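You operate a simulated robot arm through the tools that you are given. There is no shell and no other tool.

Carry out the task below with a simulated robot arm. There is one attempt and no reset: what you move stays moved.

Task
Pull the stopper, empty the yellow and white pots, nest them in the orange bowl and plug the drain.
Fine: set the stopper on the basin tiles; tip the water on the slab, spilling little; yellow first, white inside it; no water is left standing.

The check looks at the end state, three seconds after you hand in, the way a careful person would. Anything else that was tipped, shoved, dropped, spilled or broken makes it a failure. Lids that push on must go on centred and level and be pressed home; caps that screw on are set level and turned clockwise until they are tight.

Robot
A 6-joint arm with a two-finger parallel gripper, fixed in place. Base frame: the origin is at the foot of the arm, x ahead of it, y to its left, z up; the work surface is at about z = 740. Units: mm, degrees, N and s.
Its first joint turns from -166.0 to 166.0 degrees. Payload 3.43 kg.
The tool frame sits at the grasp point between the pads (the TCP): z along the fingers, y along the line on which they close. The tips reach 34 mm beyond it. Largest opening 128 mm; finger width 24, thickness 12; the body of the gripper, 48 by 130 mm, starts 96 mm behind the TCP.
Orientation is told as [roll, pitch, yaw] about the base's x, y, z axes, in that order, counted from this pose: with the fingers straight down and closing along the base's y, the tool's x points along the base's -x, its y along +y and its z along -z.

Tools
- The arm moves only by the tool apply_moves. Its argument "moves" is a list of rows, each a list of 7 numbers: the shift along the tool's x, y, z in units of 150 mm (1.0 is 150 mm), then the turn, a rotation vector about the tool's x, y, z in units of 180 degrees (1.0 is 180 degrees), then the opening in per cent of the stroke, from 0 (shut) to 100 (fully open). In form: [[tx, ty, tz, rx, ry, rz, fingers], ...]. A call has 1 to 20 rows; each row is the pose to reach, as a shift and turn from the pose commanded when the call began, along the tool's axes at that moment. A call with a number of a shift or a turn outside -1 to 1 is refused whole. Each row takes 0.2 s and may step no farther than 50 mm and 8.6 degrees from the row before; otherwise, or with a gripper value out of range, the whole call is refused. A pose out of reach is approached as far as the arm can. The call stops where the force on the tool passes 40 N (or 10 N more than at its start, if that is more) or the arm is blocked; 0.2 s more then pass. The fingers move at their own pace (about 153 mm/s each) and stop on an object; they squeeze with about 35 N. The grip force told is the motor's: it shows also when the fingers shut on nothing. Time passes only in rows, and 0.2 s behind the last, so rows that repeat a pose let the fingers close. The reply holds the time, the measured pose of the TCP, the force on the tool along the base axes, the opening and the grip force, in the units named above and with some noise, with the torque about the TCP (base axes, N m) and any sound that the robot's microphone picked up.
- Cameras (640 x 400 px; columns grow to the right, rows downward): "scene" is fixed at [401, 647.8, 1361.7]; the picture's right is [-0.88, -0.48, 0.00], its down [-0.31, 0.57, -0.76] and it looks along [0.37, -0.67, -0.65] (base axes); focal length 265 px, centre (320, 200). "wrist" rides on the gripper at [76, -11, -160] in the tool frame; the picture's right is [0.15, 0.99, 0.00], its down [-0.88, 0.13, -0.46] and it looks along [-0.45, 0.07, 0.89] (tool axes); focal length 234 px, centre (320, 200).
- get_image(camera): a new picture of that camera. No time passes.
- point_at(camera, pixels): there is no depth. For up to 12 entries [column, row, z] of the newest picture of that camera ("zoom" is the newest enlarged one), the place [x, y] in the base frame at which the ray of that pixel passes the height z, good to about 3 mm, but the place of the scene camera against the robot may be out by one fixed shift of up to 12 mm in any direction. No time passes.
- zoom(camera, box): a new picture of the part [left, top, right, bottom] of that camera's present view, enlarged. No time passes.
- finish_job(): hands the job in; it is judged then, once.

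Unless the task says otherwise, let go and move clear before handing in.

The tools are called by a JSON object that holds its "api" and its "payload". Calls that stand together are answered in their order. apply_moves: Moves the arm, as the interface text tells. Its arguments: {"type":"object","properties":{"moves":{"type":"array","items":{"type":"array","items":{"type":"number"}}}},"required":["moves"]} The other tools are called the same way: get_image (camera) takes a picture; point_at (camera, pixels) gives the place at which the rays of pixels pass given heights; zoom (camera, box) takes an enlarged picture of a part of a camera's view; finish_job () hands the job in.

At the start:

```text
time: 0.0
position: [589.5, -410.9, 1078.7]
orientation: [0.0, 0.0, 0.1]
force: [0.2, 0.7, -0.3]
wrist_torque: [0.01, 0.01, 0.02]
finger_gap: 128.1
grasp_force: 0.0
```

scene: 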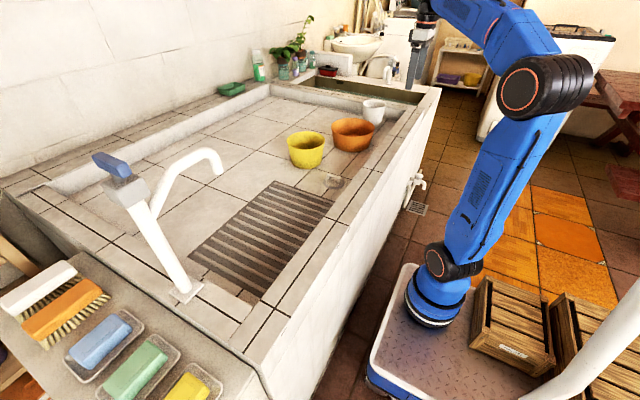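
wrist: 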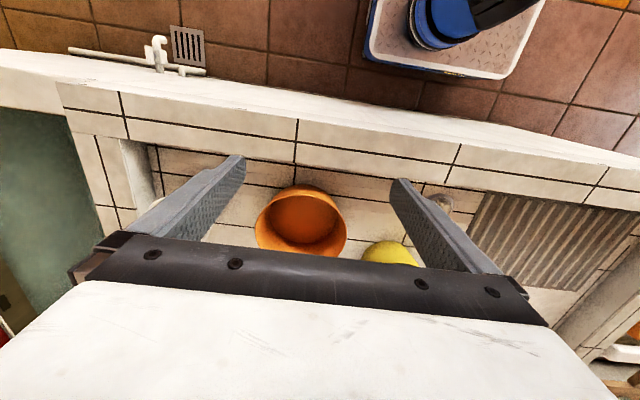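

The scene picture shows a tiled basin with a yellow pot (306,150), orange bowl (353,135), white pot (373,110), a possible stopper at (335,181), and a ribbed slab (265,235). I'll look closer before moving.

{"api": "zoom", "payload": {"camera": "scene", "box": [260, 80, 420, 200]}}

{"api": "zoom", "payload": {"camera": "wrist", "box": [230, 130, 550, 330]}}

{"api": "zoom", "payload": {"camera": "scene", "box": [160, 150, 380, 320]}}

```text
3.33 times, centred on (340, 140) of scene
```

zoom: 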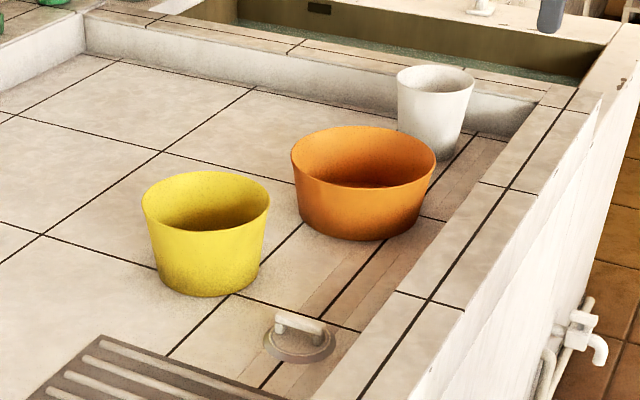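

```text
2.00 times, centred on (390, 230) of wrist
```

zoom: 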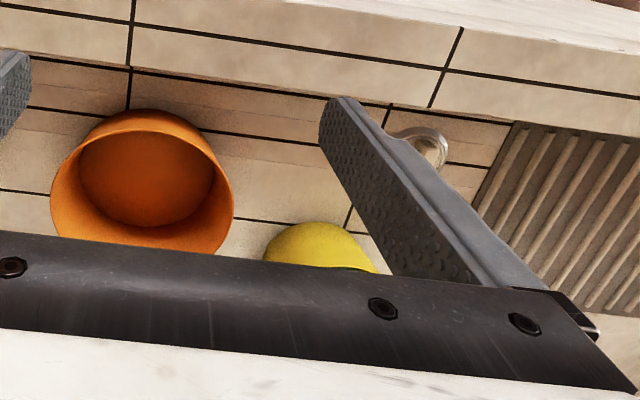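

```text
2.35 times, centred on (270, 235) of scene
```

zoom: 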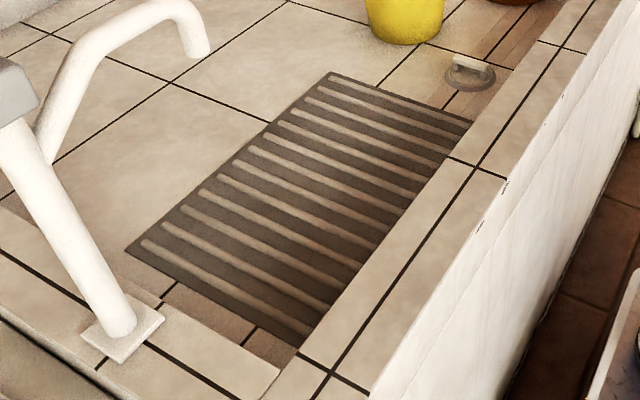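

The stopper with its bar handle is at scene zoom (300,337), beside the slab, and partly visible in the wrist picture at (440,203). I'll measure where things are at a few heights.

{"api": "point_at", "payload": {"camera": "scene", "pixels": [[335, 183, 740], [335, 183, 700], [306, 165, 740], [353, 150, 740], [370, 122, 740], [278, 181, 740], [333, 202, 740], [190, 254, 740], [262, 297, 740], [385, 150, 740], [385, 150, 780], [268, 145, 740]]}}

{"api": "point_at", "payload": {"camera": "wrist", "pixels": [[440, 203, 740], [440, 203, 700], [302, 222, 740], [302, 222, 800], [484, 194, 740], [345, 165, 740], [345, 165, 780], [297, 118, 780], [297, 118, 740], [459, 144, 780], [459, 144, 740]]}}

```text
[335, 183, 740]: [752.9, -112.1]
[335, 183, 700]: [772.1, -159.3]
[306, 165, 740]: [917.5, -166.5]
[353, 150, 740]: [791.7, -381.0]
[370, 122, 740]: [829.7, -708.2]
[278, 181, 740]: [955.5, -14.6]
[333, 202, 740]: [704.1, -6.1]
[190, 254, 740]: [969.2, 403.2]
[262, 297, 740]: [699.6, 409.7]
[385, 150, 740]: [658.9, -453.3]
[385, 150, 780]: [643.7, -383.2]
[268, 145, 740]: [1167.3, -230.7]
```

```text
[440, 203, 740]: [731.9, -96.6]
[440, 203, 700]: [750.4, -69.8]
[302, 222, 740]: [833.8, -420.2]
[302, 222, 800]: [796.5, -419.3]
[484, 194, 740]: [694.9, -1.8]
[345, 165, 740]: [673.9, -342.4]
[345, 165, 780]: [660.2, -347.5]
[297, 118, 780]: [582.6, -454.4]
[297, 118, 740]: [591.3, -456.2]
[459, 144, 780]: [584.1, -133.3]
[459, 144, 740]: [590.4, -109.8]
```

The basin floor agrees with z≈740 in both cameras, with the slab spanning about x 700–960 and y −10–405 and the stopper near (745,−105). I'll raise the arm and shift it left so the wrist camera can see into the pots.

{"api": "apply_moves", "payload": {"moves": [[0.06, 0.2, -0.2, 0, 0, 0, 100], [0.12, 0.4, -0.4, 0, 0, 0, 100], [0.18, 0.6, -0.6, 0, 0, 0, 100], [0.24, 0.8, -0.8, 0, 0, 0, 100], [0.3, 1.0, -1.0, 0, 0, 0, 100]]}}

{"api": "get_image", "payload": {"camera": "wrist"}}

```text
time: 1.2
position: [553.9, -265.6, 1173.3]
orientation: [-0.6, -0.9, 0.0]
force: [1.0, -1.0, -0.3]
wrist_torque: [0.08, 0.07, 0.03]
finger_gap: 128.0
grasp_force: 0.0
out of reach, approached as far as the arm can: row 4, 5
```

```text
taken
```

wrist: 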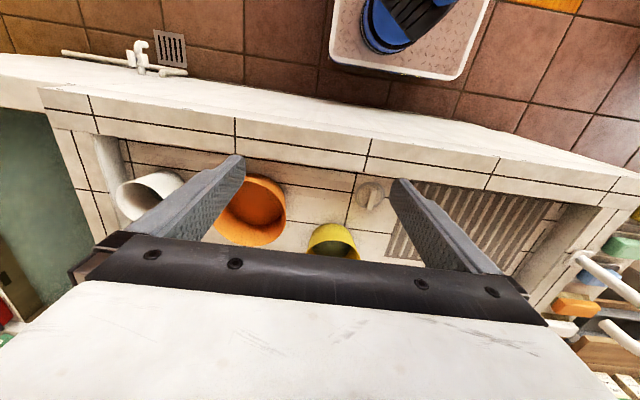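

The overview now shows white at (148,193), orange at (255,210), yellow at (333,242), and the stopper at (370,193). I'll zoom in for detail.

{"api": "zoom", "payload": {"camera": "wrist", "box": [90, 140, 290, 265]}}

{"api": "zoom", "payload": {"camera": "wrist", "box": [290, 150, 430, 270]}}

{"api": "point_at", "payload": {"camera": "wrist", "pixels": [[370, 193, 740], [370, 193, 770], [333, 242, 740], [333, 242, 840], [148, 193, 740], [148, 193, 840], [250, 212, 740], [250, 212, 840], [385, 254, 740], [423, 181, 740], [552, 200, 740], [510, 270, 740]]}}

```text
3.20 times, centred on (190, 202) of wrist
```

zoom: 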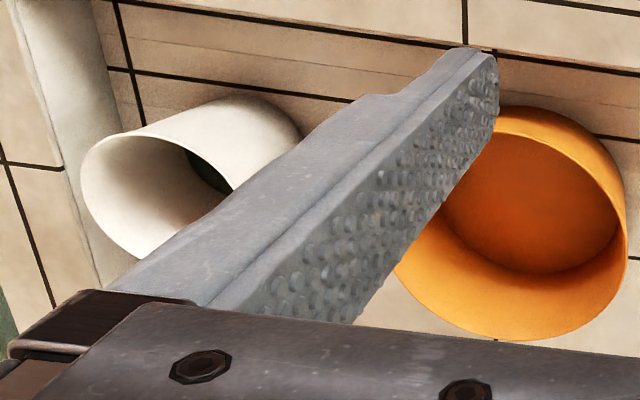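

```text
3.33 times, centred on (360, 210) of wrist
```

zoom: 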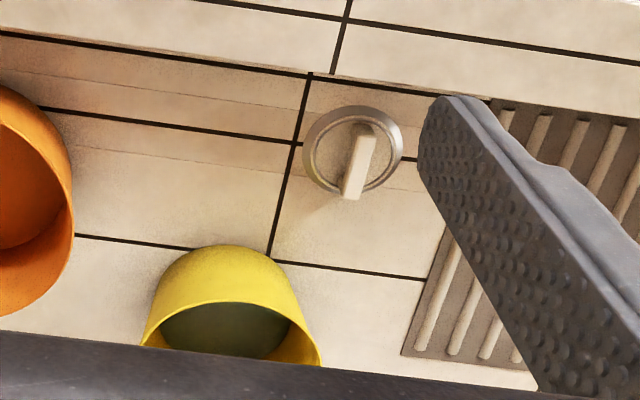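

```text
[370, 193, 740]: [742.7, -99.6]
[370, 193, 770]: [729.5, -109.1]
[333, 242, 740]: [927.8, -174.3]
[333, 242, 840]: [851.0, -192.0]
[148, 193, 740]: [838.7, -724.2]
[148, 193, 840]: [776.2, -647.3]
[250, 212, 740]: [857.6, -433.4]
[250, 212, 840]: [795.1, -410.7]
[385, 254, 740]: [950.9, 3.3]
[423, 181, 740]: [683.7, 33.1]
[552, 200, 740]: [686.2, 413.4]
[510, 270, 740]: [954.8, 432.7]
```

The stopper is a disc with a bar handle near (742,−100). I'll move closer to see the handle's direction and height.

{"api": "apply_moves", "payload": {"moves": [[-0.1, 0.2, 0.2, 0, 0, 0, 100], [-0.2, 0.4, 0.4, 0, 0, 0, 100], [-0.3, 0.6, 0.6, 0, 0, 0, 100], [-0.4, 0.8, 0.8, 0, 0, 0, 100], [-0.5, 1.0, 1.0, 0, 0, 0, 100]]}}

```text
time: 2.4
position: [624.3, -118.1, 1021.5]
orientation: [-0.1, -0.1, 0.0]
force: [0.3, -0.1, 0.6]
wrist_torque: [-0.02, 0.01, -0.01]
finger_gap: 127.9
grasp_force: 0.2
```

The arm is now at (624,−118,1021). I'll go down 120 mm more and look at the stopper.

{"api": "apply_moves", "payload": {"moves": [[0, 0, 0.3, 0, 0, 0, 100], [0, 0, 0.6, 0, 0, 0, 100], [0, 0, 0.8, 0, 0, 0, 100]]}}

{"api": "get_image", "payload": {"camera": "wrist"}}

{"api": "zoom", "payload": {"camera": "wrist", "box": [240, 120, 440, 245]}}

```text
time: 3.2
position: [626.9, -117.2, 903.3]
orientation: [0.0, -0.1, 0.0]
force: [0.4, -0.5, 0.9]
wrist_torque: [-0.03, -0.01, -0.04]
finger_gap: 127.6
grasp_force: 0.0
```

```text
taken
```

wrist: 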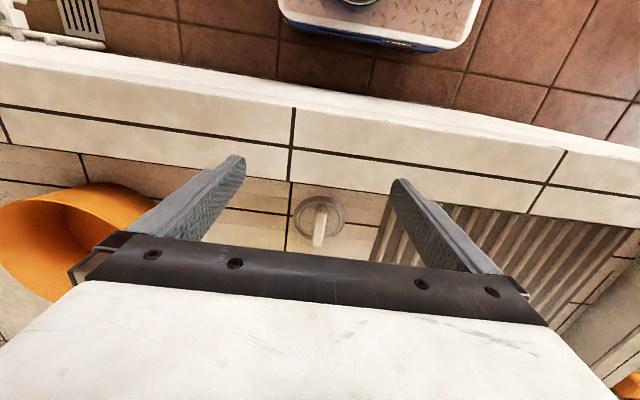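

```text
3.20 times, centred on (340, 182) of wrist
```

zoom: 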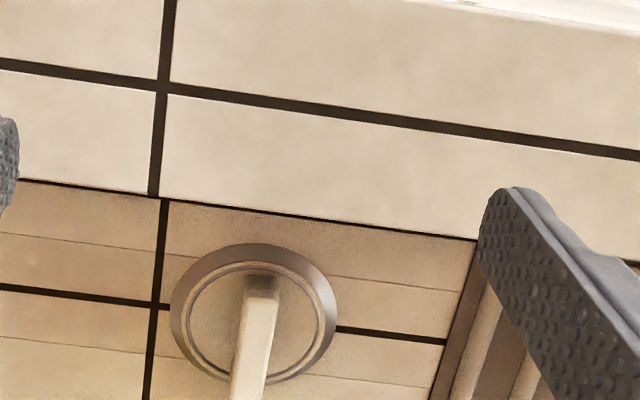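

The handle bar shows at zoom (255,340), running roughly outward from the robot. I'll get a tight zoom from both cameras and measure its ends.

{"api": "zoom", "payload": {"camera": "wrist", "box": [280, 180, 370, 260]}}

{"api": "zoom", "payload": {"camera": "scene", "box": [310, 160, 360, 195]}}

```text
5.00 times, centred on (325, 220) of wrist
```

zoom: 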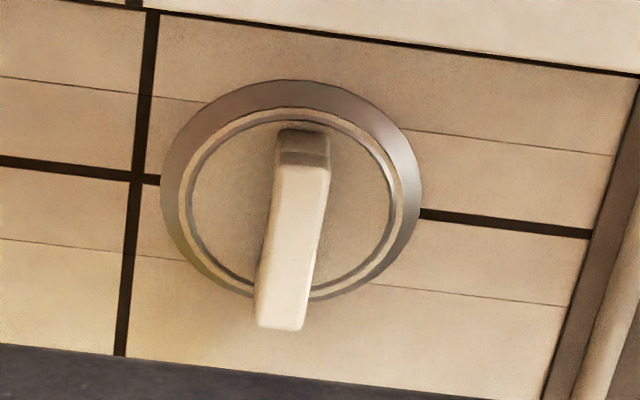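

```text
11.43 times, centred on (335, 178) of scene
```

zoom: 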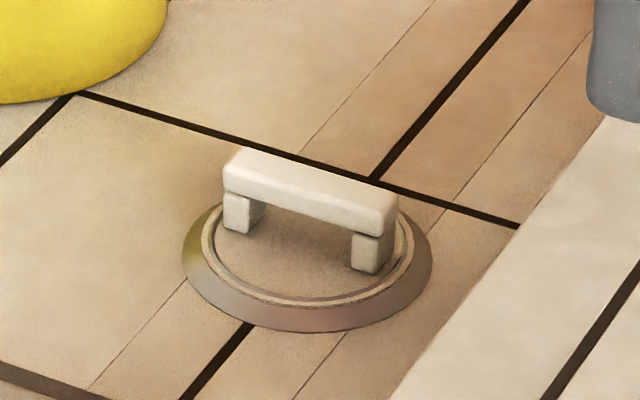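

The stopper is a disc in a raised ring with a bridge handle, about 58 mm long by 15 mm wide. I'll triangulate the handle ends from both cameras.

{"api": "point_at", "payload": {"camera": "wrist", "pixels": [[321.8, 213, 770], [316.8, 245, 770], [321.8, 213, 780], [316.8, 245, 780], [321.8, 213, 760], [316.8, 245, 760], [323.4, 218, 745]]}}

{"api": "point_at", "payload": {"camera": "scene", "pixels": [[327.6, 174.9, 770], [340.9, 178.4, 770], [327.6, 174.9, 780], [340.9, 178.4, 780], [327.6, 174.9, 760], [340.9, 178.4, 760], [334, 183.5, 745]]}}

```text
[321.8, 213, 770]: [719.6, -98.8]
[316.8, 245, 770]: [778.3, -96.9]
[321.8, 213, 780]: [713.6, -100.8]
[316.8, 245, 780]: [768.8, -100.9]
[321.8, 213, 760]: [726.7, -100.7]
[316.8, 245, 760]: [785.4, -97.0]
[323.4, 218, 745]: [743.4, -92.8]
```

```text
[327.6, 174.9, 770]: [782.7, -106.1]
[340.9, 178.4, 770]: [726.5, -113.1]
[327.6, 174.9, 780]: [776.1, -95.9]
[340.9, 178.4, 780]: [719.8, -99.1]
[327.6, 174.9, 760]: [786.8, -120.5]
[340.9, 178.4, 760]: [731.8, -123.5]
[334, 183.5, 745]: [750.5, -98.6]
```

Both cameras agree that the handle is along x, centred near (745,−98) with its top at z≈775. The present tool orientation fits, so I'll move above it with the fingers half open.

{"api": "apply_moves", "payload": {"moves": [[-0.26, 0.042, 0.1, 0, 0, 0, 60], [-0.52, 0.084, 0.2, 0, 0, 0, 45], [-0.787, 0.128, 0.3, 0, 0, 0, 45]]}}

{"api": "get_image", "payload": {"camera": "wrist"}}

{"api": "zoom", "payload": {"camera": "scene", "box": [280, 100, 380, 200]}}

```text
time: 4.0
position: [745.0, -95.0, 861.3]
orientation: [0.0, -0.1, 0.0]
force: [-0.6, 0.1, 0.7]
wrist_torque: [0.03, -0.02, 0.04]
finger_gap: 57.8
grasp_force: 0.0
```

```text
taken
```

wrist: 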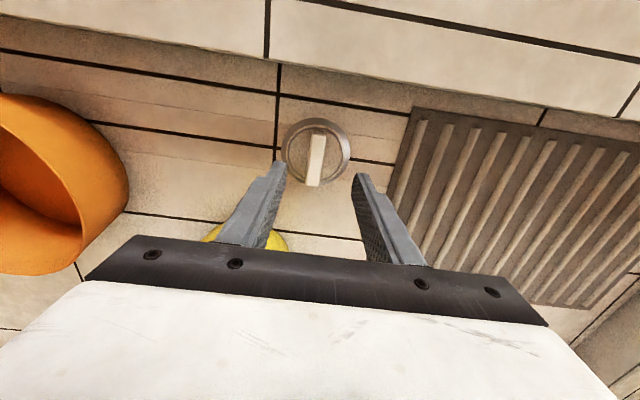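

```text
4.00 times, centred on (330, 150) of scene
```

zoom: 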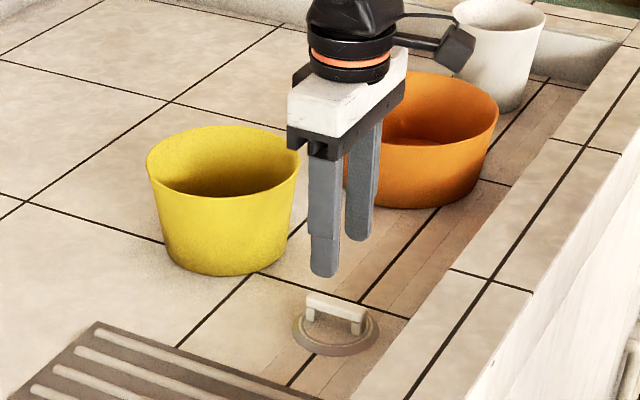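

The gripper hovers above the stopper, and the handle shows between the fingers at wrist (316,158). I'll measure it again from this closer view.

{"api": "zoom", "payload": {"camera": "wrist", "box": [270, 110, 370, 200]}}

{"api": "point_at", "payload": {"camera": "wrist", "pixels": [[318, 133, 775], [313, 183, 775], [316, 154, 745], [318, 133, 770], [313, 183, 770]]}}

```text
4.44 times, centred on (320, 155) of wrist
```

zoom: 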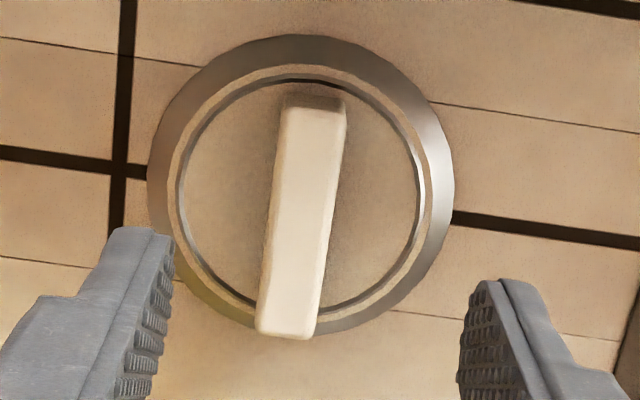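

```text
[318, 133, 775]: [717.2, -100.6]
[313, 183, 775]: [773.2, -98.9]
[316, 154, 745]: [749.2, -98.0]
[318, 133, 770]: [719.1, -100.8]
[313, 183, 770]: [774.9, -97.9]
```

The handle centre measures (745,−99.5). I'll descend to z≈789 over it and close.

{"api": "apply_moves", "payload": {"moves": [[0, -0.028, 0.2, 0, 0, 0, 45], [0, -0.028, 0.4, 0, 0, 0, 45], [0, -0.028, 0.48, 0, 0, 0, 45], [0, -0.028, 0.48, 0, 0, 0, 0], [0, -0.028, 0.48, 0, 0, 0, 0], [0, -0.028, 0.48, 0, 0, 0, 0]]}}

{"api": "get_image", "payload": {"camera": "wrist"}}

{"api": "zoom", "payload": {"camera": "scene", "box": [290, 130, 380, 200]}}

```text
time: 5.4
position: [745.2, -98.9, 787.9]
orientation: [0.0, 0.0, 0.0]
force: [-0.1, -0.4, -0.1]
wrist_torque: [-0.01, -0.01, -0.02]
finger_gap: 15.0
grasp_force: 35.1
```

```text
taken
```

wrist: 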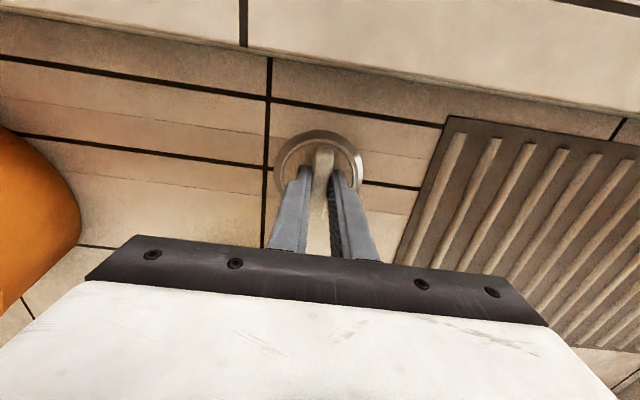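

```text
5.71 times, centred on (335, 165) of scene
```

zoom: 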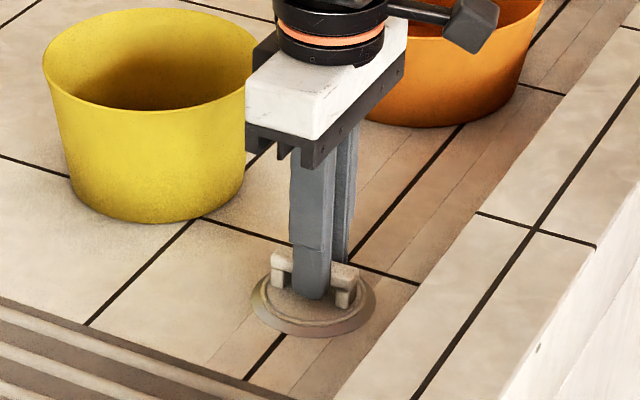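

The grip holds the handle (gap 15 mm, 35 N). I'll pull straight up in small steps and watch the force.

{"api": "apply_moves", "payload": {"moves": [[0, 0, -0.02, 0, 0, 0, 0], [0, 0, -0.05, 0, 0, 0, 0], [0, 0, -0.1, 0, 0, 0, 0], [0, 0, -0.2, 0, 0, 0, 0]]}}

{"api": "zoom", "payload": {"camera": "scene", "box": [290, 130, 380, 200]}}

```text
time: 6.4
position: [744.1, -98.1, 817.9]
orientation: [0.0, 0.0, 0.1]
force: [0.4, -0.2, 0.0]
wrist_torque: [0.01, 0.0, 0.0]
finger_gap: 14.7
grasp_force: 35.2
```

```text
5.71 times, centred on (335, 165) of scene
```

zoom: 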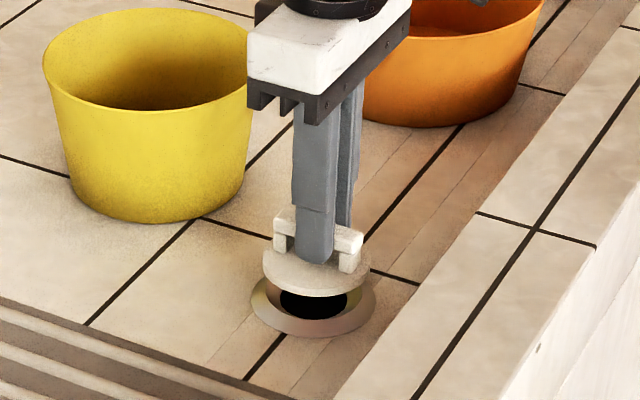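

The stopper is out and the drain hole is open at zoom (313,300). I'll lift a little, carry it toward −y, and lower it onto the tiles near (745,−218), away from the water's path.

{"api": "apply_moves", "payload": {"moves": [[0, 0, -0.15, 0, 0, 0, 0], [0, -0.2, -0.15, 0, 0, 0, 0], [0, -0.45, -0.15, 0, 0, 0, 0], [0, -0.7, -0.15, 0, 0, 0, 0], [0, -0.8, -0.1, 0, 0, 0, 0], [0, -0.8, 0.0, 0, 0, 0, 0], [0, -0.8, 0.1, 0, 0, 0, 0]]}}

{"api": "zoom", "payload": {"camera": "scene", "box": [290, 120, 390, 200]}}

```text
time: 8.0
position: [743.1, -217.4, 800.9]
orientation: [0.0, -0.1, 0.0]
force: [-0.3, -0.7, -0.7]
wrist_torque: [-0.01, 0.02, 0.02]
finger_gap: 15.1
grasp_force: 34.8
```

```text
5.00 times, centred on (340, 160) of scene
```

zoom: 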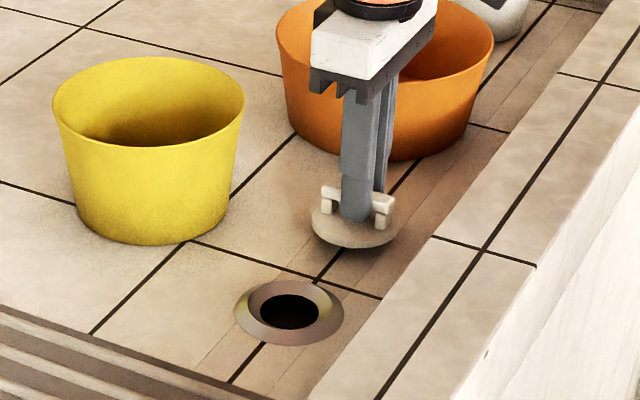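

The stopper hangs just above the tiles at z≈801, clear of the orange bowl. I'll lower it in 3 mm steps until contact shows.

{"api": "apply_moves", "payload": {"moves": [[0, 0, 0.02, 0, 0, 0, 0], [0, 0, 0.04, 0, 0, 0, 0], [0, 0, 0.06, 0, 0, 0, 0]]}}

```text
time: 8.8
position: [743.6, -218.0, 798.1]
orientation: [-0.1, -0.3, 0.0]
force: [-9.8, 2.1, 16.6]
wrist_torque: [0.11, 0.6, 0.0]
finger_gap: 14.7
grasp_force: 35.2
stopped in row 3: the force on the tool passed its limit at 44 N (the readings are from after the stop); the commanded pose is now the measured one
```

Contact came at z≈798. I'll check that the stopper sits level on the tiles before letting go.

{"api": "zoom", "payload": {"camera": "scene", "box": [320, 140, 380, 190]}}

{"api": "get_image", "payload": {"camera": "wrist"}}

```text
8.00 times, centred on (350, 165) of scene
```

zoom: 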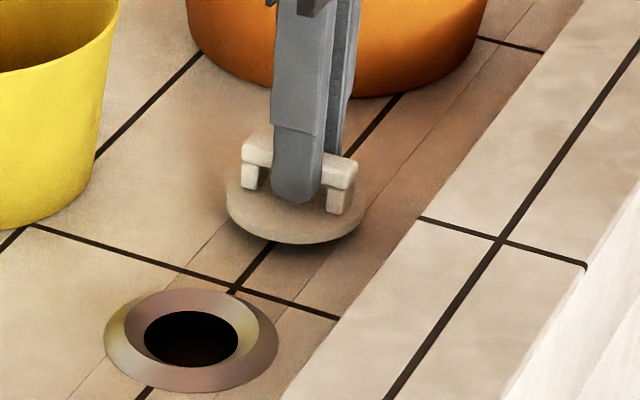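

```text
taken
```

wrist: 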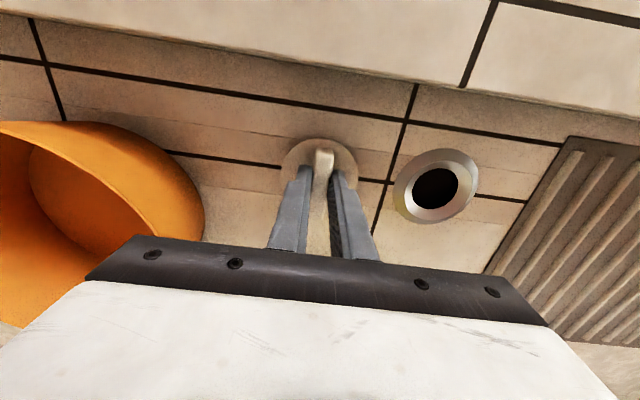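

The disc is touching with some residual push (about 17 N up). I'll ease up 1.5 mm, open, and lift off.

{"api": "apply_moves", "payload": {"moves": [[0, 0, -0.01, 0, 0, 0, 0], [0, 0, -0.01, 0, 0, 0, 12], [0, 0, -0.01, 0, 0, 0, 20], [0, 0, -0.01, 0, 0, 0, 35]]}}

{"api": "zoom", "payload": {"camera": "scene", "box": [320, 140, 380, 190]}}

```text
time: 9.8
position: [745.6, -219.3, 798.4]
orientation: [-0.1, -0.3, 0.0]
force: [-0.2, 0.0, 0.1]
wrist_torque: [0.02, -0.01, 0.03]
finger_gap: 44.8
grasp_force: 0.0
```

```text
8.00 times, centred on (350, 165) of scene
```

zoom: 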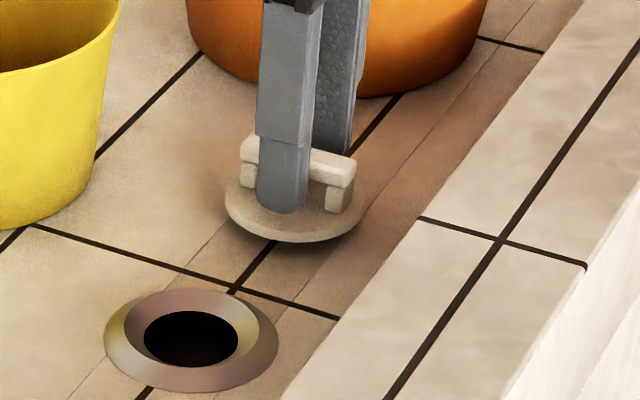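

The stopper stands on the tiles, released. I'll lift straight up and move to look down into the yellow pot.

{"api": "apply_moves", "payload": {"moves": [[0, 0, -0.3, 0, 0, 0, 35], [0, 0, -0.6, 0, 0, 0, 60], [-0.12, 0.1, -0.9, 0, 0, 0, 100], [-0.25, 0.2, -1.0, 0, 0, 0, 100], [-0.36, 0.3, -1.0, 0, 0, 0, 100]]}}

{"api": "apply_moves", "payload": {"moves": [[0, 0, -0.3, 0, 0, 0, 100]]}}

{"api": "get_image", "payload": {"camera": "wrist"}}

{"api": "zoom", "payload": {"camera": "wrist", "box": [220, 100, 420, 250]}}

```text
refused: row 3 steps farther than a row can; nothing moved
```

```text
time: 10.2
position: [745.0, -218.8, 843.4]
orientation: [-0.1, -0.2, 0.0]
force: [0.0, 0.1, 0.1]
wrist_torque: [-0.02, 0.01, 0.0]
finger_gap: 127.8
grasp_force: 0.0
```

```text
taken
```

wrist: 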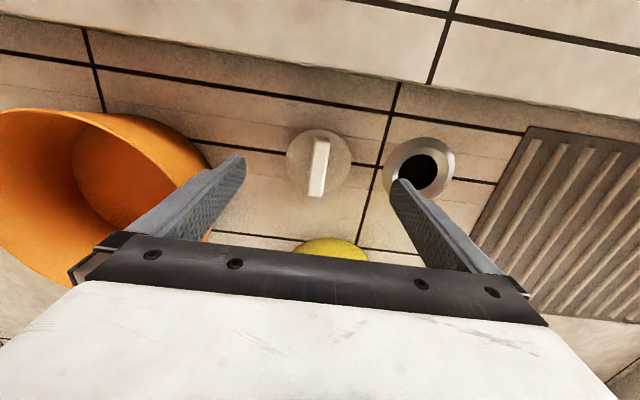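

```text
2.67 times, centred on (320, 175) of wrist
```

zoom: 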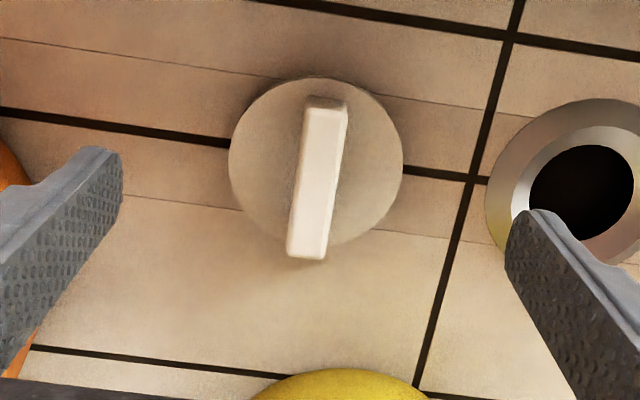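

The first lift was refused, and the second moved up 45 mm with nothing disturbed (stopper upright at wrist (320,160)). I'll continue up and over to the yellow pot in legal steps.

{"api": "apply_moves", "payload": {"moves": [[-0.05, 0.04, -0.28, 0, 0, 0, 100], [-0.15, 0.13, -0.52, 0, 0, 0, 100], [-0.25, 0.21, -0.76, 0, 0, 0, 100], [-0.36, 0.29, -1.0, 0, 0, 0, 100]]}}

{"api": "get_image", "payload": {"camera": "wrist"}}

{"api": "zoom", "payload": {"camera": "wrist", "box": [220, 120, 420, 260]}}

```text
time: 11.2
position: [797.6, -174.6, 993.5]
orientation: [-0.2, -0.3, 0.0]
force: [1.1, -0.3, 0.1]
wrist_torque: [-0.05, 0.01, 0.01]
finger_gap: 128.0
grasp_force: 0.1
```

```text
taken
```

wrist: 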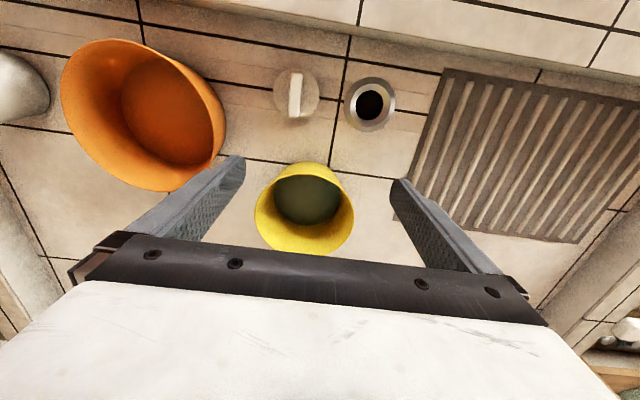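

```text
2.86 times, centred on (320, 190) of wrist
```

zoom: 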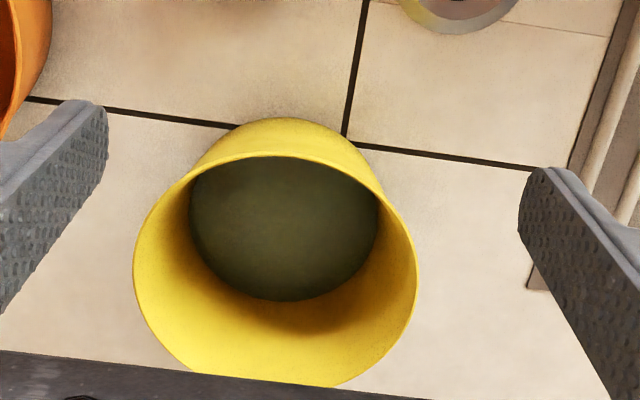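

The yellow pot's rim shows in wrist zoom centred near (276,270), with shallow dark water inside. I'll triangulate the rim height and centres of the pots.

{"api": "point_at", "payload": {"camera": "wrist", "pixels": [[304.6, 214.5, 820], [304.6, 214.5, 840], [304.6, 214.5, 860], [254.6, 213, 840], [354.3, 211, 840], [310, 174, 840], [300, 255.5, 840], [254.6, 213, 820], [354.3, 211, 820], [310, 174, 820], [300, 255.5, 820]]}}

{"api": "point_at", "payload": {"camera": "scene", "pixels": [[306.6, 162, 740], [305.8, 140.6, 820], [305.8, 140.6, 840], [305.8, 140.6, 860], [286.6, 142.4, 840], [325, 140, 840], [306, 168.6, 740]]}}

{"api": "zoom", "payload": {"camera": "scene", "box": [270, 120, 340, 180]}}

```text
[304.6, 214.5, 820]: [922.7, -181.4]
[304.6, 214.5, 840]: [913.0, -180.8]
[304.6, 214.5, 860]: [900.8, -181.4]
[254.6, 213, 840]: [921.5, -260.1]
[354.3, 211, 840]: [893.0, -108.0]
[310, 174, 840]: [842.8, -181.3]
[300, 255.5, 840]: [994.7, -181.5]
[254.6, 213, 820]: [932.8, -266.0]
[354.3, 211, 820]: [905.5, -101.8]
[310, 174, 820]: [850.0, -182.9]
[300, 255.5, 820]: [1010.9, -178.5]
```

```text
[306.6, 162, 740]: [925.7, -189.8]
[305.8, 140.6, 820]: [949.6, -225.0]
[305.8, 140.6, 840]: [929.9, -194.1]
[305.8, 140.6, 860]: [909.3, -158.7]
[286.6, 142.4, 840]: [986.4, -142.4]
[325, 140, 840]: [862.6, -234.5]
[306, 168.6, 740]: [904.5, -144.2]
```

```text
6.67 times, centred on (305, 150) of scene
```

zoom: 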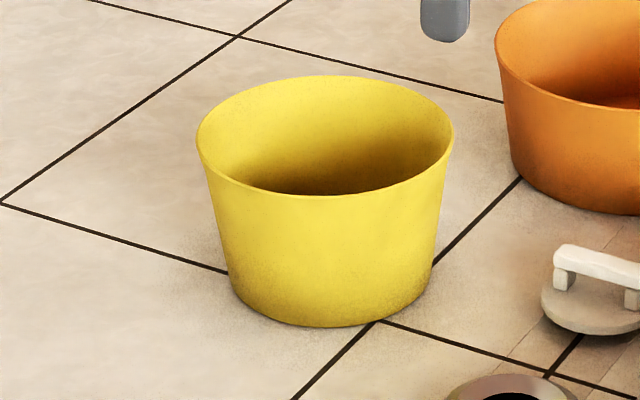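

Yellow's rim is at about z=840, centre near (917,−184), diameter ≈154, with the water only about 20 mm deep. I'll look at the whole scene to understand the arm's shape before choosing the pouring pose.

{"api": "get_image", "payload": {"camera": "scene"}}

{"api": "zoom", "payload": {"camera": "wrist", "box": [0, 30, 240, 200]}}

```text
taken
```

scene: 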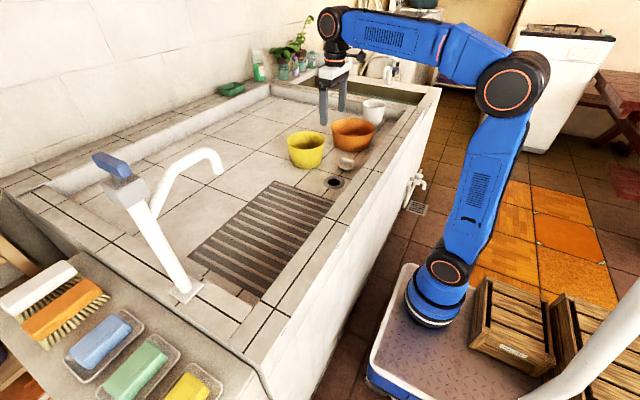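

```text
2.35 times, centred on (120, 115) of wrist
```

zoom: 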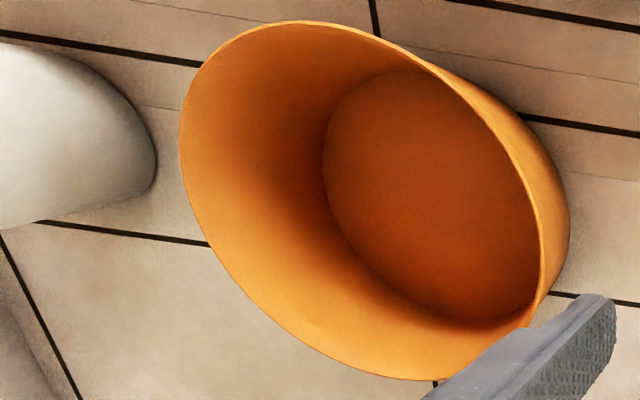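

The arm has a rolling forearm, so a sideways tilt about the radial axis should come naturally. I'll turn the gripper yaw to −90° (closing along x) while moving to look down at the orange bowl.

{"api": "apply_moves", "payload": {"moves": [[0.023, -0.076, 0.02, 0, 0, 0.04545, 100], [0.046, -0.151, 0.04, 0, 0, 0.0909, 100], [0.069, -0.227, 0.06, 0, 0, 0.13636, 100], [0.092, -0.303, 0.08, 0, 0, 0.1818, 100], [0.115, -0.379, 0.1, 0, 0, 0.22727, 100], [0.138, -0.454, 0.12, 0, 0, 0.2727, 100], [0.161, -0.53, 0.14, 0, 0, 0.31818, 100], [0.184, -0.606, 0.16, 0, 0, 0.3636, 100], [0.207, -0.682, 0.18, 0, 0, 0.40909, 100], [0.23, -0.757, 0.2, 0, 0, 0.4545, 100], [0.253, -0.833, 0.22, 0, 0, 0.5, 100]]}}

{"api": "get_image", "payload": {"camera": "wrist"}}

```text
time: 13.6
position: [759.0, -301.1, 960.1]
orientation: [0.4, -0.2, -90.3]
force: [1.9, 0.6, 0.3]
wrist_torque: [-0.01, 0.0, 0.0]
finger_gap: 128.2
grasp_force: 0.1
```

```text
taken
```

wrist: 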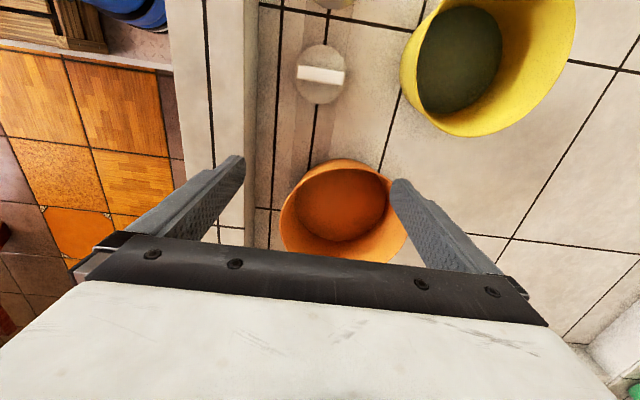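

The turn worked (yaw −90°). The orange bowl shows at (343,212) and yellow at (487,65); I'll zoom and measure both.

{"api": "zoom", "payload": {"camera": "wrist", "box": [260, 140, 440, 270]}}

{"api": "zoom", "payload": {"camera": "wrist", "box": [380, 0, 600, 145]}}

```text
3.08 times, centred on (350, 205) of wrist
```

zoom: 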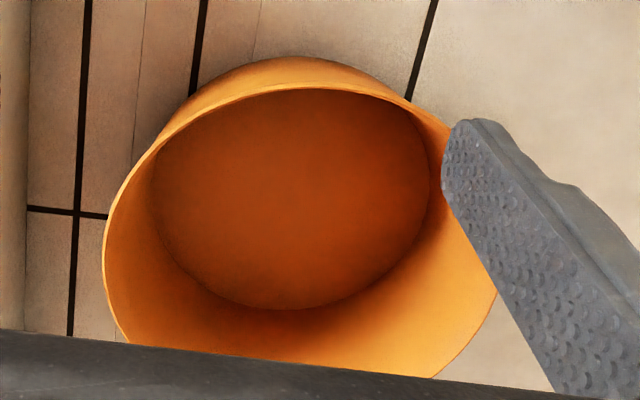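

```text
2.76 times, centred on (490, 72) of wrist
```

zoom: 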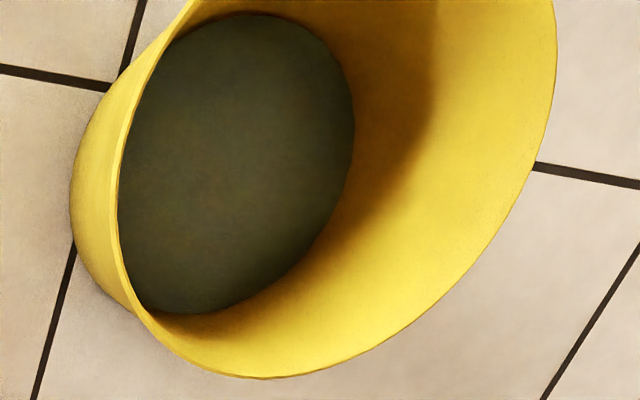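

I'll convert the key rim and floor pixels to positions at candidate heights.

{"api": "point_at", "payload": {"camera": "wrist", "pixels": [[279.2, 227.7, 830], [406.8, 237.5, 830], [340.3, 167.7, 830], [295.8, 200.1, 745], [385.7, 195.3, 745], [340.3, 240.7, 745], [416.8, 68.4, 840], [471.9, 136.5, 840], [575.9, 17.7, 840], [279.2, 227.7, 820], [406.8, 237.5, 820], [340.3, 167.7, 820]]}}

{"api": "point_at", "payload": {"camera": "scene", "pixels": [[352.8, 142.1, 740], [353.2, 129.2, 820], [353.2, 129.2, 830], [353.2, 129.2, 840], [331.3, 129.5, 830], [375.2, 129.5, 830], [374.8, 104.6, 840], [374.8, 104.6, 860], [373.6, 123.5, 740]]}}

```text
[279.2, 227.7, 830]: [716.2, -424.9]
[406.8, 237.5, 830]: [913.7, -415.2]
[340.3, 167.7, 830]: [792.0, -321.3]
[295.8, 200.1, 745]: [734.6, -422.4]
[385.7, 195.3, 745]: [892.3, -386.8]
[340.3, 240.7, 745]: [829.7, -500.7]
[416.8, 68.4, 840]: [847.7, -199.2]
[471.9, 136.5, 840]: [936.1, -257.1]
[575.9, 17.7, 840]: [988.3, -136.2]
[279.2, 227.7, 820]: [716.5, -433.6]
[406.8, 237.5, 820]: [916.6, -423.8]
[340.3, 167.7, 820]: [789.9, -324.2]
```

```text
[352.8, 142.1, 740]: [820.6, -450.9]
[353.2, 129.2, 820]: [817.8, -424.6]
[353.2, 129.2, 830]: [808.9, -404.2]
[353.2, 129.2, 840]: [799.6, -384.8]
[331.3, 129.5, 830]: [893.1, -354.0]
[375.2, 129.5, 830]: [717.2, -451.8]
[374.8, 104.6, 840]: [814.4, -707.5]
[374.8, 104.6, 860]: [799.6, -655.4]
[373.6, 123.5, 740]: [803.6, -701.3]
```

The orange bowl is centred near (816,−421) with rim z≈822, and yellow is near (921,−182). Before choosing a pouring spot I'll locate the faucet spout, and zoom on it.

{"api": "zoom", "payload": {"camera": "scene", "box": [80, 130, 240, 310]}}

{"api": "point_at", "payload": {"camera": "scene", "pixels": [[187, 290, 785], [187, 290, 740], [135, 195, 950], [135, 195, 1000], [135, 195, 1050], [217, 172, 850], [217, 172, 900], [217, 172, 950], [217, 172, 1000], [270, 380, 785], [272, 325, 785], [130, 250, 785]]}}

```text
2.22 times, centred on (160, 220) of scene
```

zoom: 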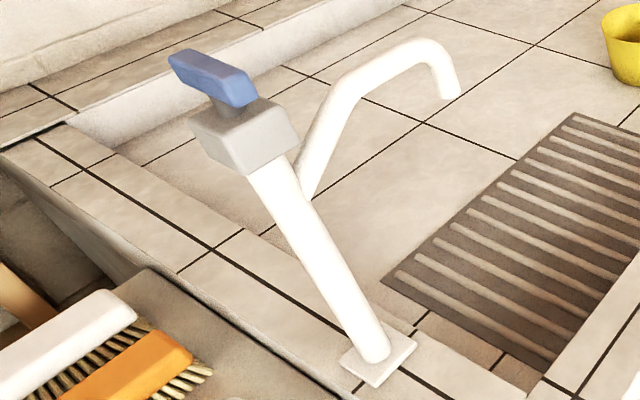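

```text
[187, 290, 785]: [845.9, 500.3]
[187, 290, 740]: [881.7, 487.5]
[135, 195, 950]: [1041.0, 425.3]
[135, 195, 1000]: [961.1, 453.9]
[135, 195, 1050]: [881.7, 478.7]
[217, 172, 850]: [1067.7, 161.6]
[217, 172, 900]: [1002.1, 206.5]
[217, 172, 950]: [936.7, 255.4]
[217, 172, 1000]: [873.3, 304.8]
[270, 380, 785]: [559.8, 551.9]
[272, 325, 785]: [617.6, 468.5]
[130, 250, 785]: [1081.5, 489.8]
```

The spout hangs over y≈330–500 at z above about 1015, so I'll pour near y≈160, well clear of it. Next I'll hover over yellow's near rim at (846,−182) with a 6.5° outward tilt matching the wall.

{"api": "apply_moves", "payload": {"moves": [[0.2, 0.145, 0.1, -0.01, 0, 0, 80], [0.4, 0.29, 0.22, -0.02, 0, 0, 60], [0.6, 0.435, 0.34, -0.03, 0, 0, 47], [0.793, 0.58, 0.46, -0.036, 0, 0, 47]]}}

{"api": "get_image", "payload": {"camera": "wrist"}}

{"api": "zoom", "payload": {"camera": "scene", "box": [260, 80, 380, 190]}}

```text
time: 14.6
position: [848.3, -182.8, 892.6]
orientation: [6.9, -0.1, -90.1]
force: [0.9, 0.8, 0.2]
wrist_torque: [0.0, -0.01, 0.0]
finger_gap: 59.9
grasp_force: 0.0
```

```text
taken
```

wrist: 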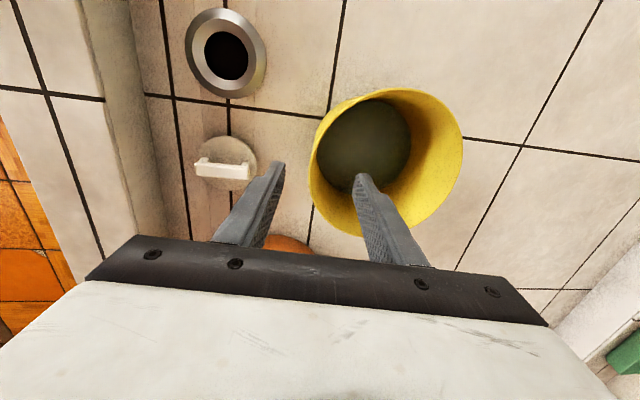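

```text
3.64 times, centred on (320, 135) of scene
```

zoom: 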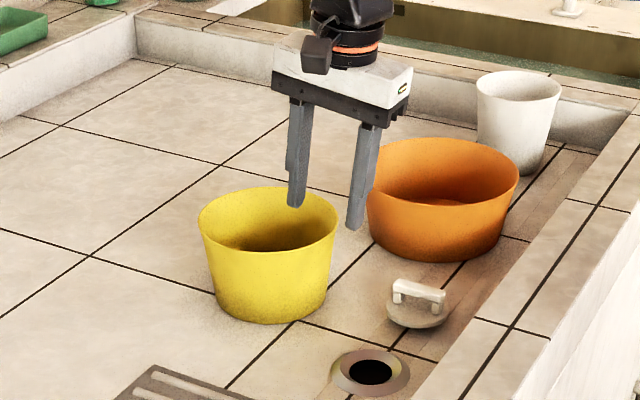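

The fingers straddle yellow's near wall, whose leftmost rim point is at wrist (308,172). I'll measure the rim again from here to centre the grip.

{"api": "zoom", "payload": {"camera": "wrist", "box": [260, 70, 480, 250]}}

{"api": "point_at", "payload": {"camera": "wrist", "pixels": [[308, 172, 840], [380, 87, 840], [463, 142, 840], [345, 231, 840], [308, 172, 835], [463, 142, 835]]}}

```text
2.22 times, centred on (370, 160) of wrist
```

zoom: 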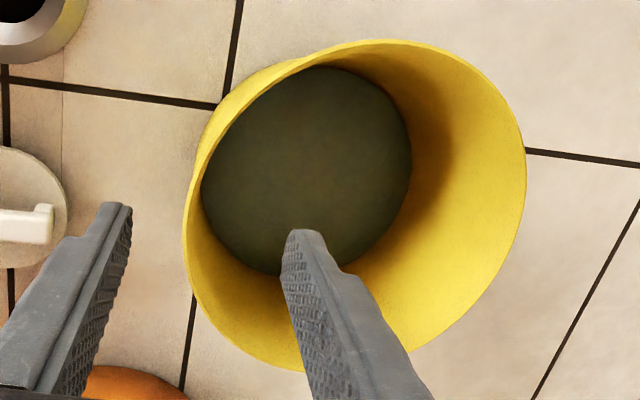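

```text
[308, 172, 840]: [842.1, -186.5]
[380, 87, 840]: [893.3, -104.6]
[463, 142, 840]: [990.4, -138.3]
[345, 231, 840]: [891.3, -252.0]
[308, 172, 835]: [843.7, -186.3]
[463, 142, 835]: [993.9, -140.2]
```

The near rim is at x≈842 with pot centre (916,−181). I'll lower the TCP to (844,−181,834), with one finger inside and one outside.

{"api": "apply_moves", "payload": {"moves": [[0.005, -0.035, 0.15, 0, 0, 0, 47], [0.01, -0.06, 0.3, 0, 0, 0, 47], [0.01, -0.07, 0.381, 0, 0, 0, 47]]}}

{"api": "get_image", "payload": {"camera": "wrist"}}

{"api": "zoom", "payload": {"camera": "scene", "box": [270, 100, 350, 180]}}

```text
time: 15.4
position: [843.6, -181.4, 834.5]
orientation: [6.7, 0.0, -90.0]
force: [-0.3, -0.2, 0.4]
wrist_torque: [-0.03, 0.01, -0.03]
finger_gap: 60.3
grasp_force: 0.1
```

```text
taken
```

wrist: 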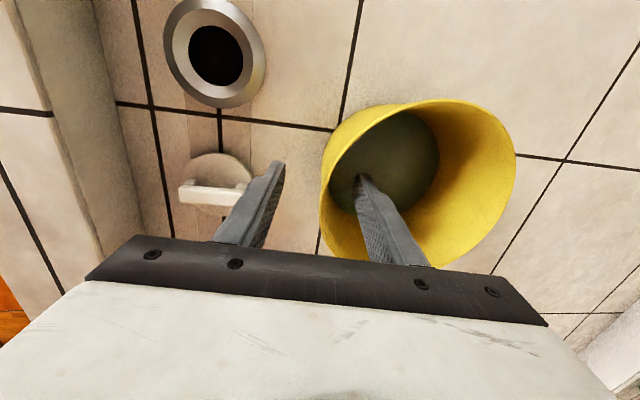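

```text
5.00 times, centred on (310, 140) of scene
```

zoom: 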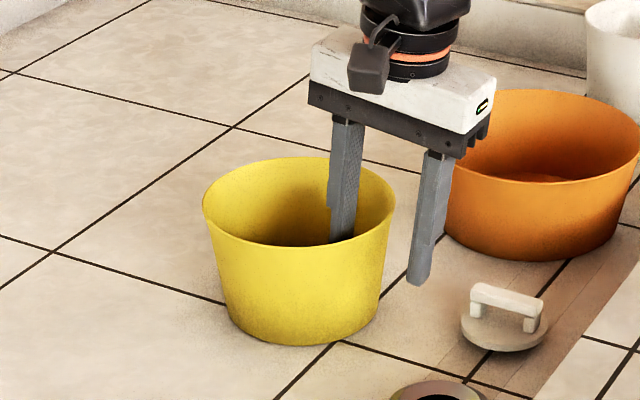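

One finger is inside and one outside, with the wall about midway (wrist (322,195)). I'll close gradually.

{"api": "apply_moves", "payload": {"moves": [[0, 0, 0, 0, 0, 0, 30], [0, 0, 0, 0, 0, 0, 15], [0, 0, 0, 0, 0, 0, 8], [0, 0, 0, 0, 0, 0, 4], [0, 0, 0, 0, 0, 0, 0], [0, 0, 0, 0, 0, 0, 0], [0, 0, 0, 0, 0, 0, 0]]}}

{"api": "get_image", "payload": {"camera": "wrist"}}

{"api": "zoom", "payload": {"camera": "scene", "box": [270, 100, 350, 180]}}

```text
time: 17.0
position: [843.7, -179.9, 834.2]
orientation: [6.8, -0.1, -89.9]
force: [0.5, 3.5, 8.6]
wrist_torque: [0.04, -1.45, 0.49]
finger_gap: 6.4
grasp_force: 35.0
```

```text
taken
```

wrist: 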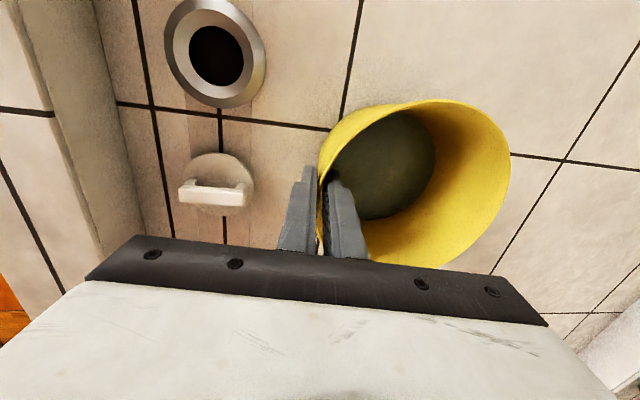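

```text
5.00 times, centred on (310, 140) of scene
```

zoom: 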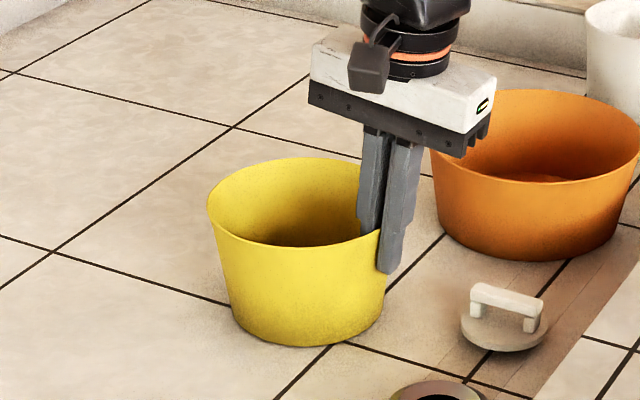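

The wall is gripped (gap 6.4 mm), with a small levelling torque pressing the far side down. I'll lift 20 mm slowly and check how the pot hangs.

{"api": "apply_moves", "payload": {"moves": [[0, 0.0023, -0.02, 0, 0, 0, 0], [0, 0.0057, -0.05, 0, 0, 0, 0], [0, 0.0097, -0.085, 0, 0, 0, 0], [0, 0.015, -0.132, 0, 0, 0, 0]]}}

{"api": "get_image", "payload": {"camera": "wrist"}}

{"api": "zoom", "payload": {"camera": "scene", "box": [270, 100, 350, 180]}}

```text
time: 18.0
position: [843.7, -179.7, 852.7]
orientation: [6.7, -0.1, -90.0]
force: [0.5, -0.6, -3.1]
wrist_torque: [-0.02, 0.22, -0.03]
finger_gap: 5.7
grasp_force: 34.7
```

```text
taken
```

wrist: 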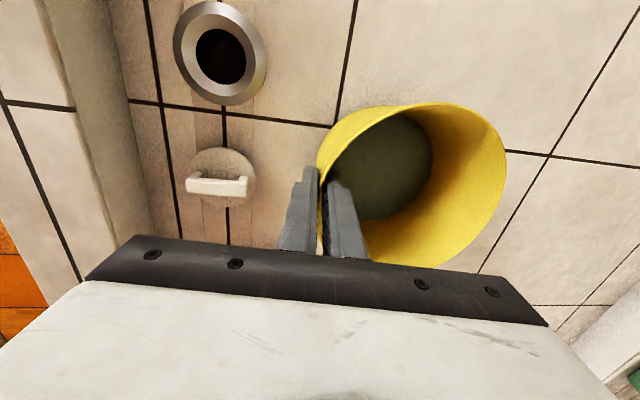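

```text
5.00 times, centred on (310, 140) of scene
```

zoom: 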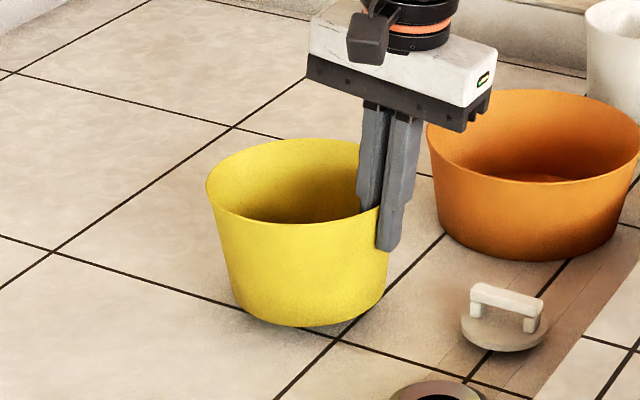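

Yellow hangs level and weighs about 3 N with its water. I'll raise it and carry it steadily toward the slab.

{"api": "apply_moves", "payload": {"moves": [[0.06, -0.05, -0.12, 0, 0, 0, 0], [0.15, -0.13, -0.25, 0, 0, 0, 0], [0.27, -0.23, -0.37, 0, 0, 0, 0], [0.42, -0.33, -0.47, 0, 0, 0, 0], [0.58, -0.42, -0.53, 0, 0, 0, 0], [0.733, -0.467, -0.556, 0, 0, 0, 0]]}}

{"api": "apply_moves", "payload": {"moves": [[0.15, 0, 0, 0, 0, 0, 0], [0.32, 0, 0, 0, 0, 0, 0], [0.49, 0, 0, 0, 0, 0, 0], [0.66, 0, 0, 0, 0, 0, 0], [0.83, 0, 0, 0, 0, 0, 0], [1.0, 0, 0, 0, 0, 0, 0]]}}

{"api": "apply_moves", "payload": {"moves": [[0.15, 0, 0, 0, 0, 0, 0], [0.3, 0, 0, 0, 0, 0, 0], [0.44, 0, 0, 0, 0, 0, 0], [0.54, 0, 0, 0, 0, 0, 0]]}}

{"api": "get_image", "payload": {"camera": "scene"}}

{"api": "get_image", "payload": {"camera": "wrist"}}

```text
time: 19.4
position: [762.0, -72.9, 929.7]
orientation: [6.7, -0.1, -90.1]
force: [0.3, -0.3, -3.2]
wrist_torque: [-0.03, 0.2, -0.02]
finger_gap: 5.5
grasp_force: 35.0
```

```text
time: 20.8
position: [763.4, 81.9, 927.7]
orientation: [6.9, -0.1, -90.1]
force: [-0.1, -0.4, -1.9]
wrist_torque: [0.0, 0.17, -0.02]
finger_gap: 5.6
grasp_force: 35.1
```

```text
time: 21.8
position: [763.8, 162.5, 928.8]
orientation: [6.9, -0.1, -90.1]
force: [-0.3, 0.6, -3.0]
wrist_torque: [0.03, 0.16, 0.01]
finger_gap: 5.5
grasp_force: 35.0
```

```text
taken
```

scene: 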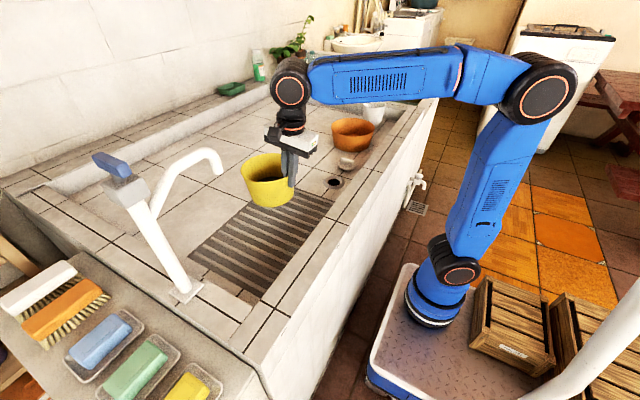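

```text
taken
```

wrist: 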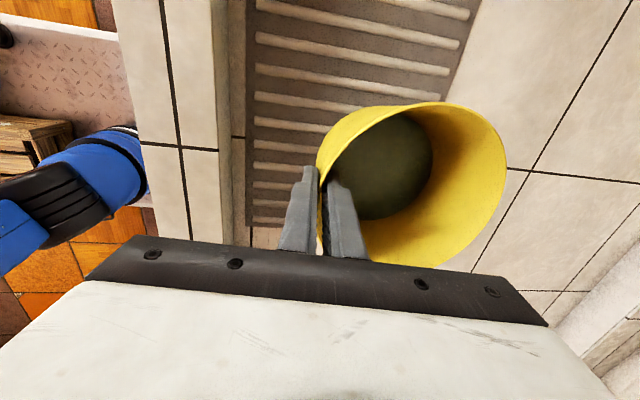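

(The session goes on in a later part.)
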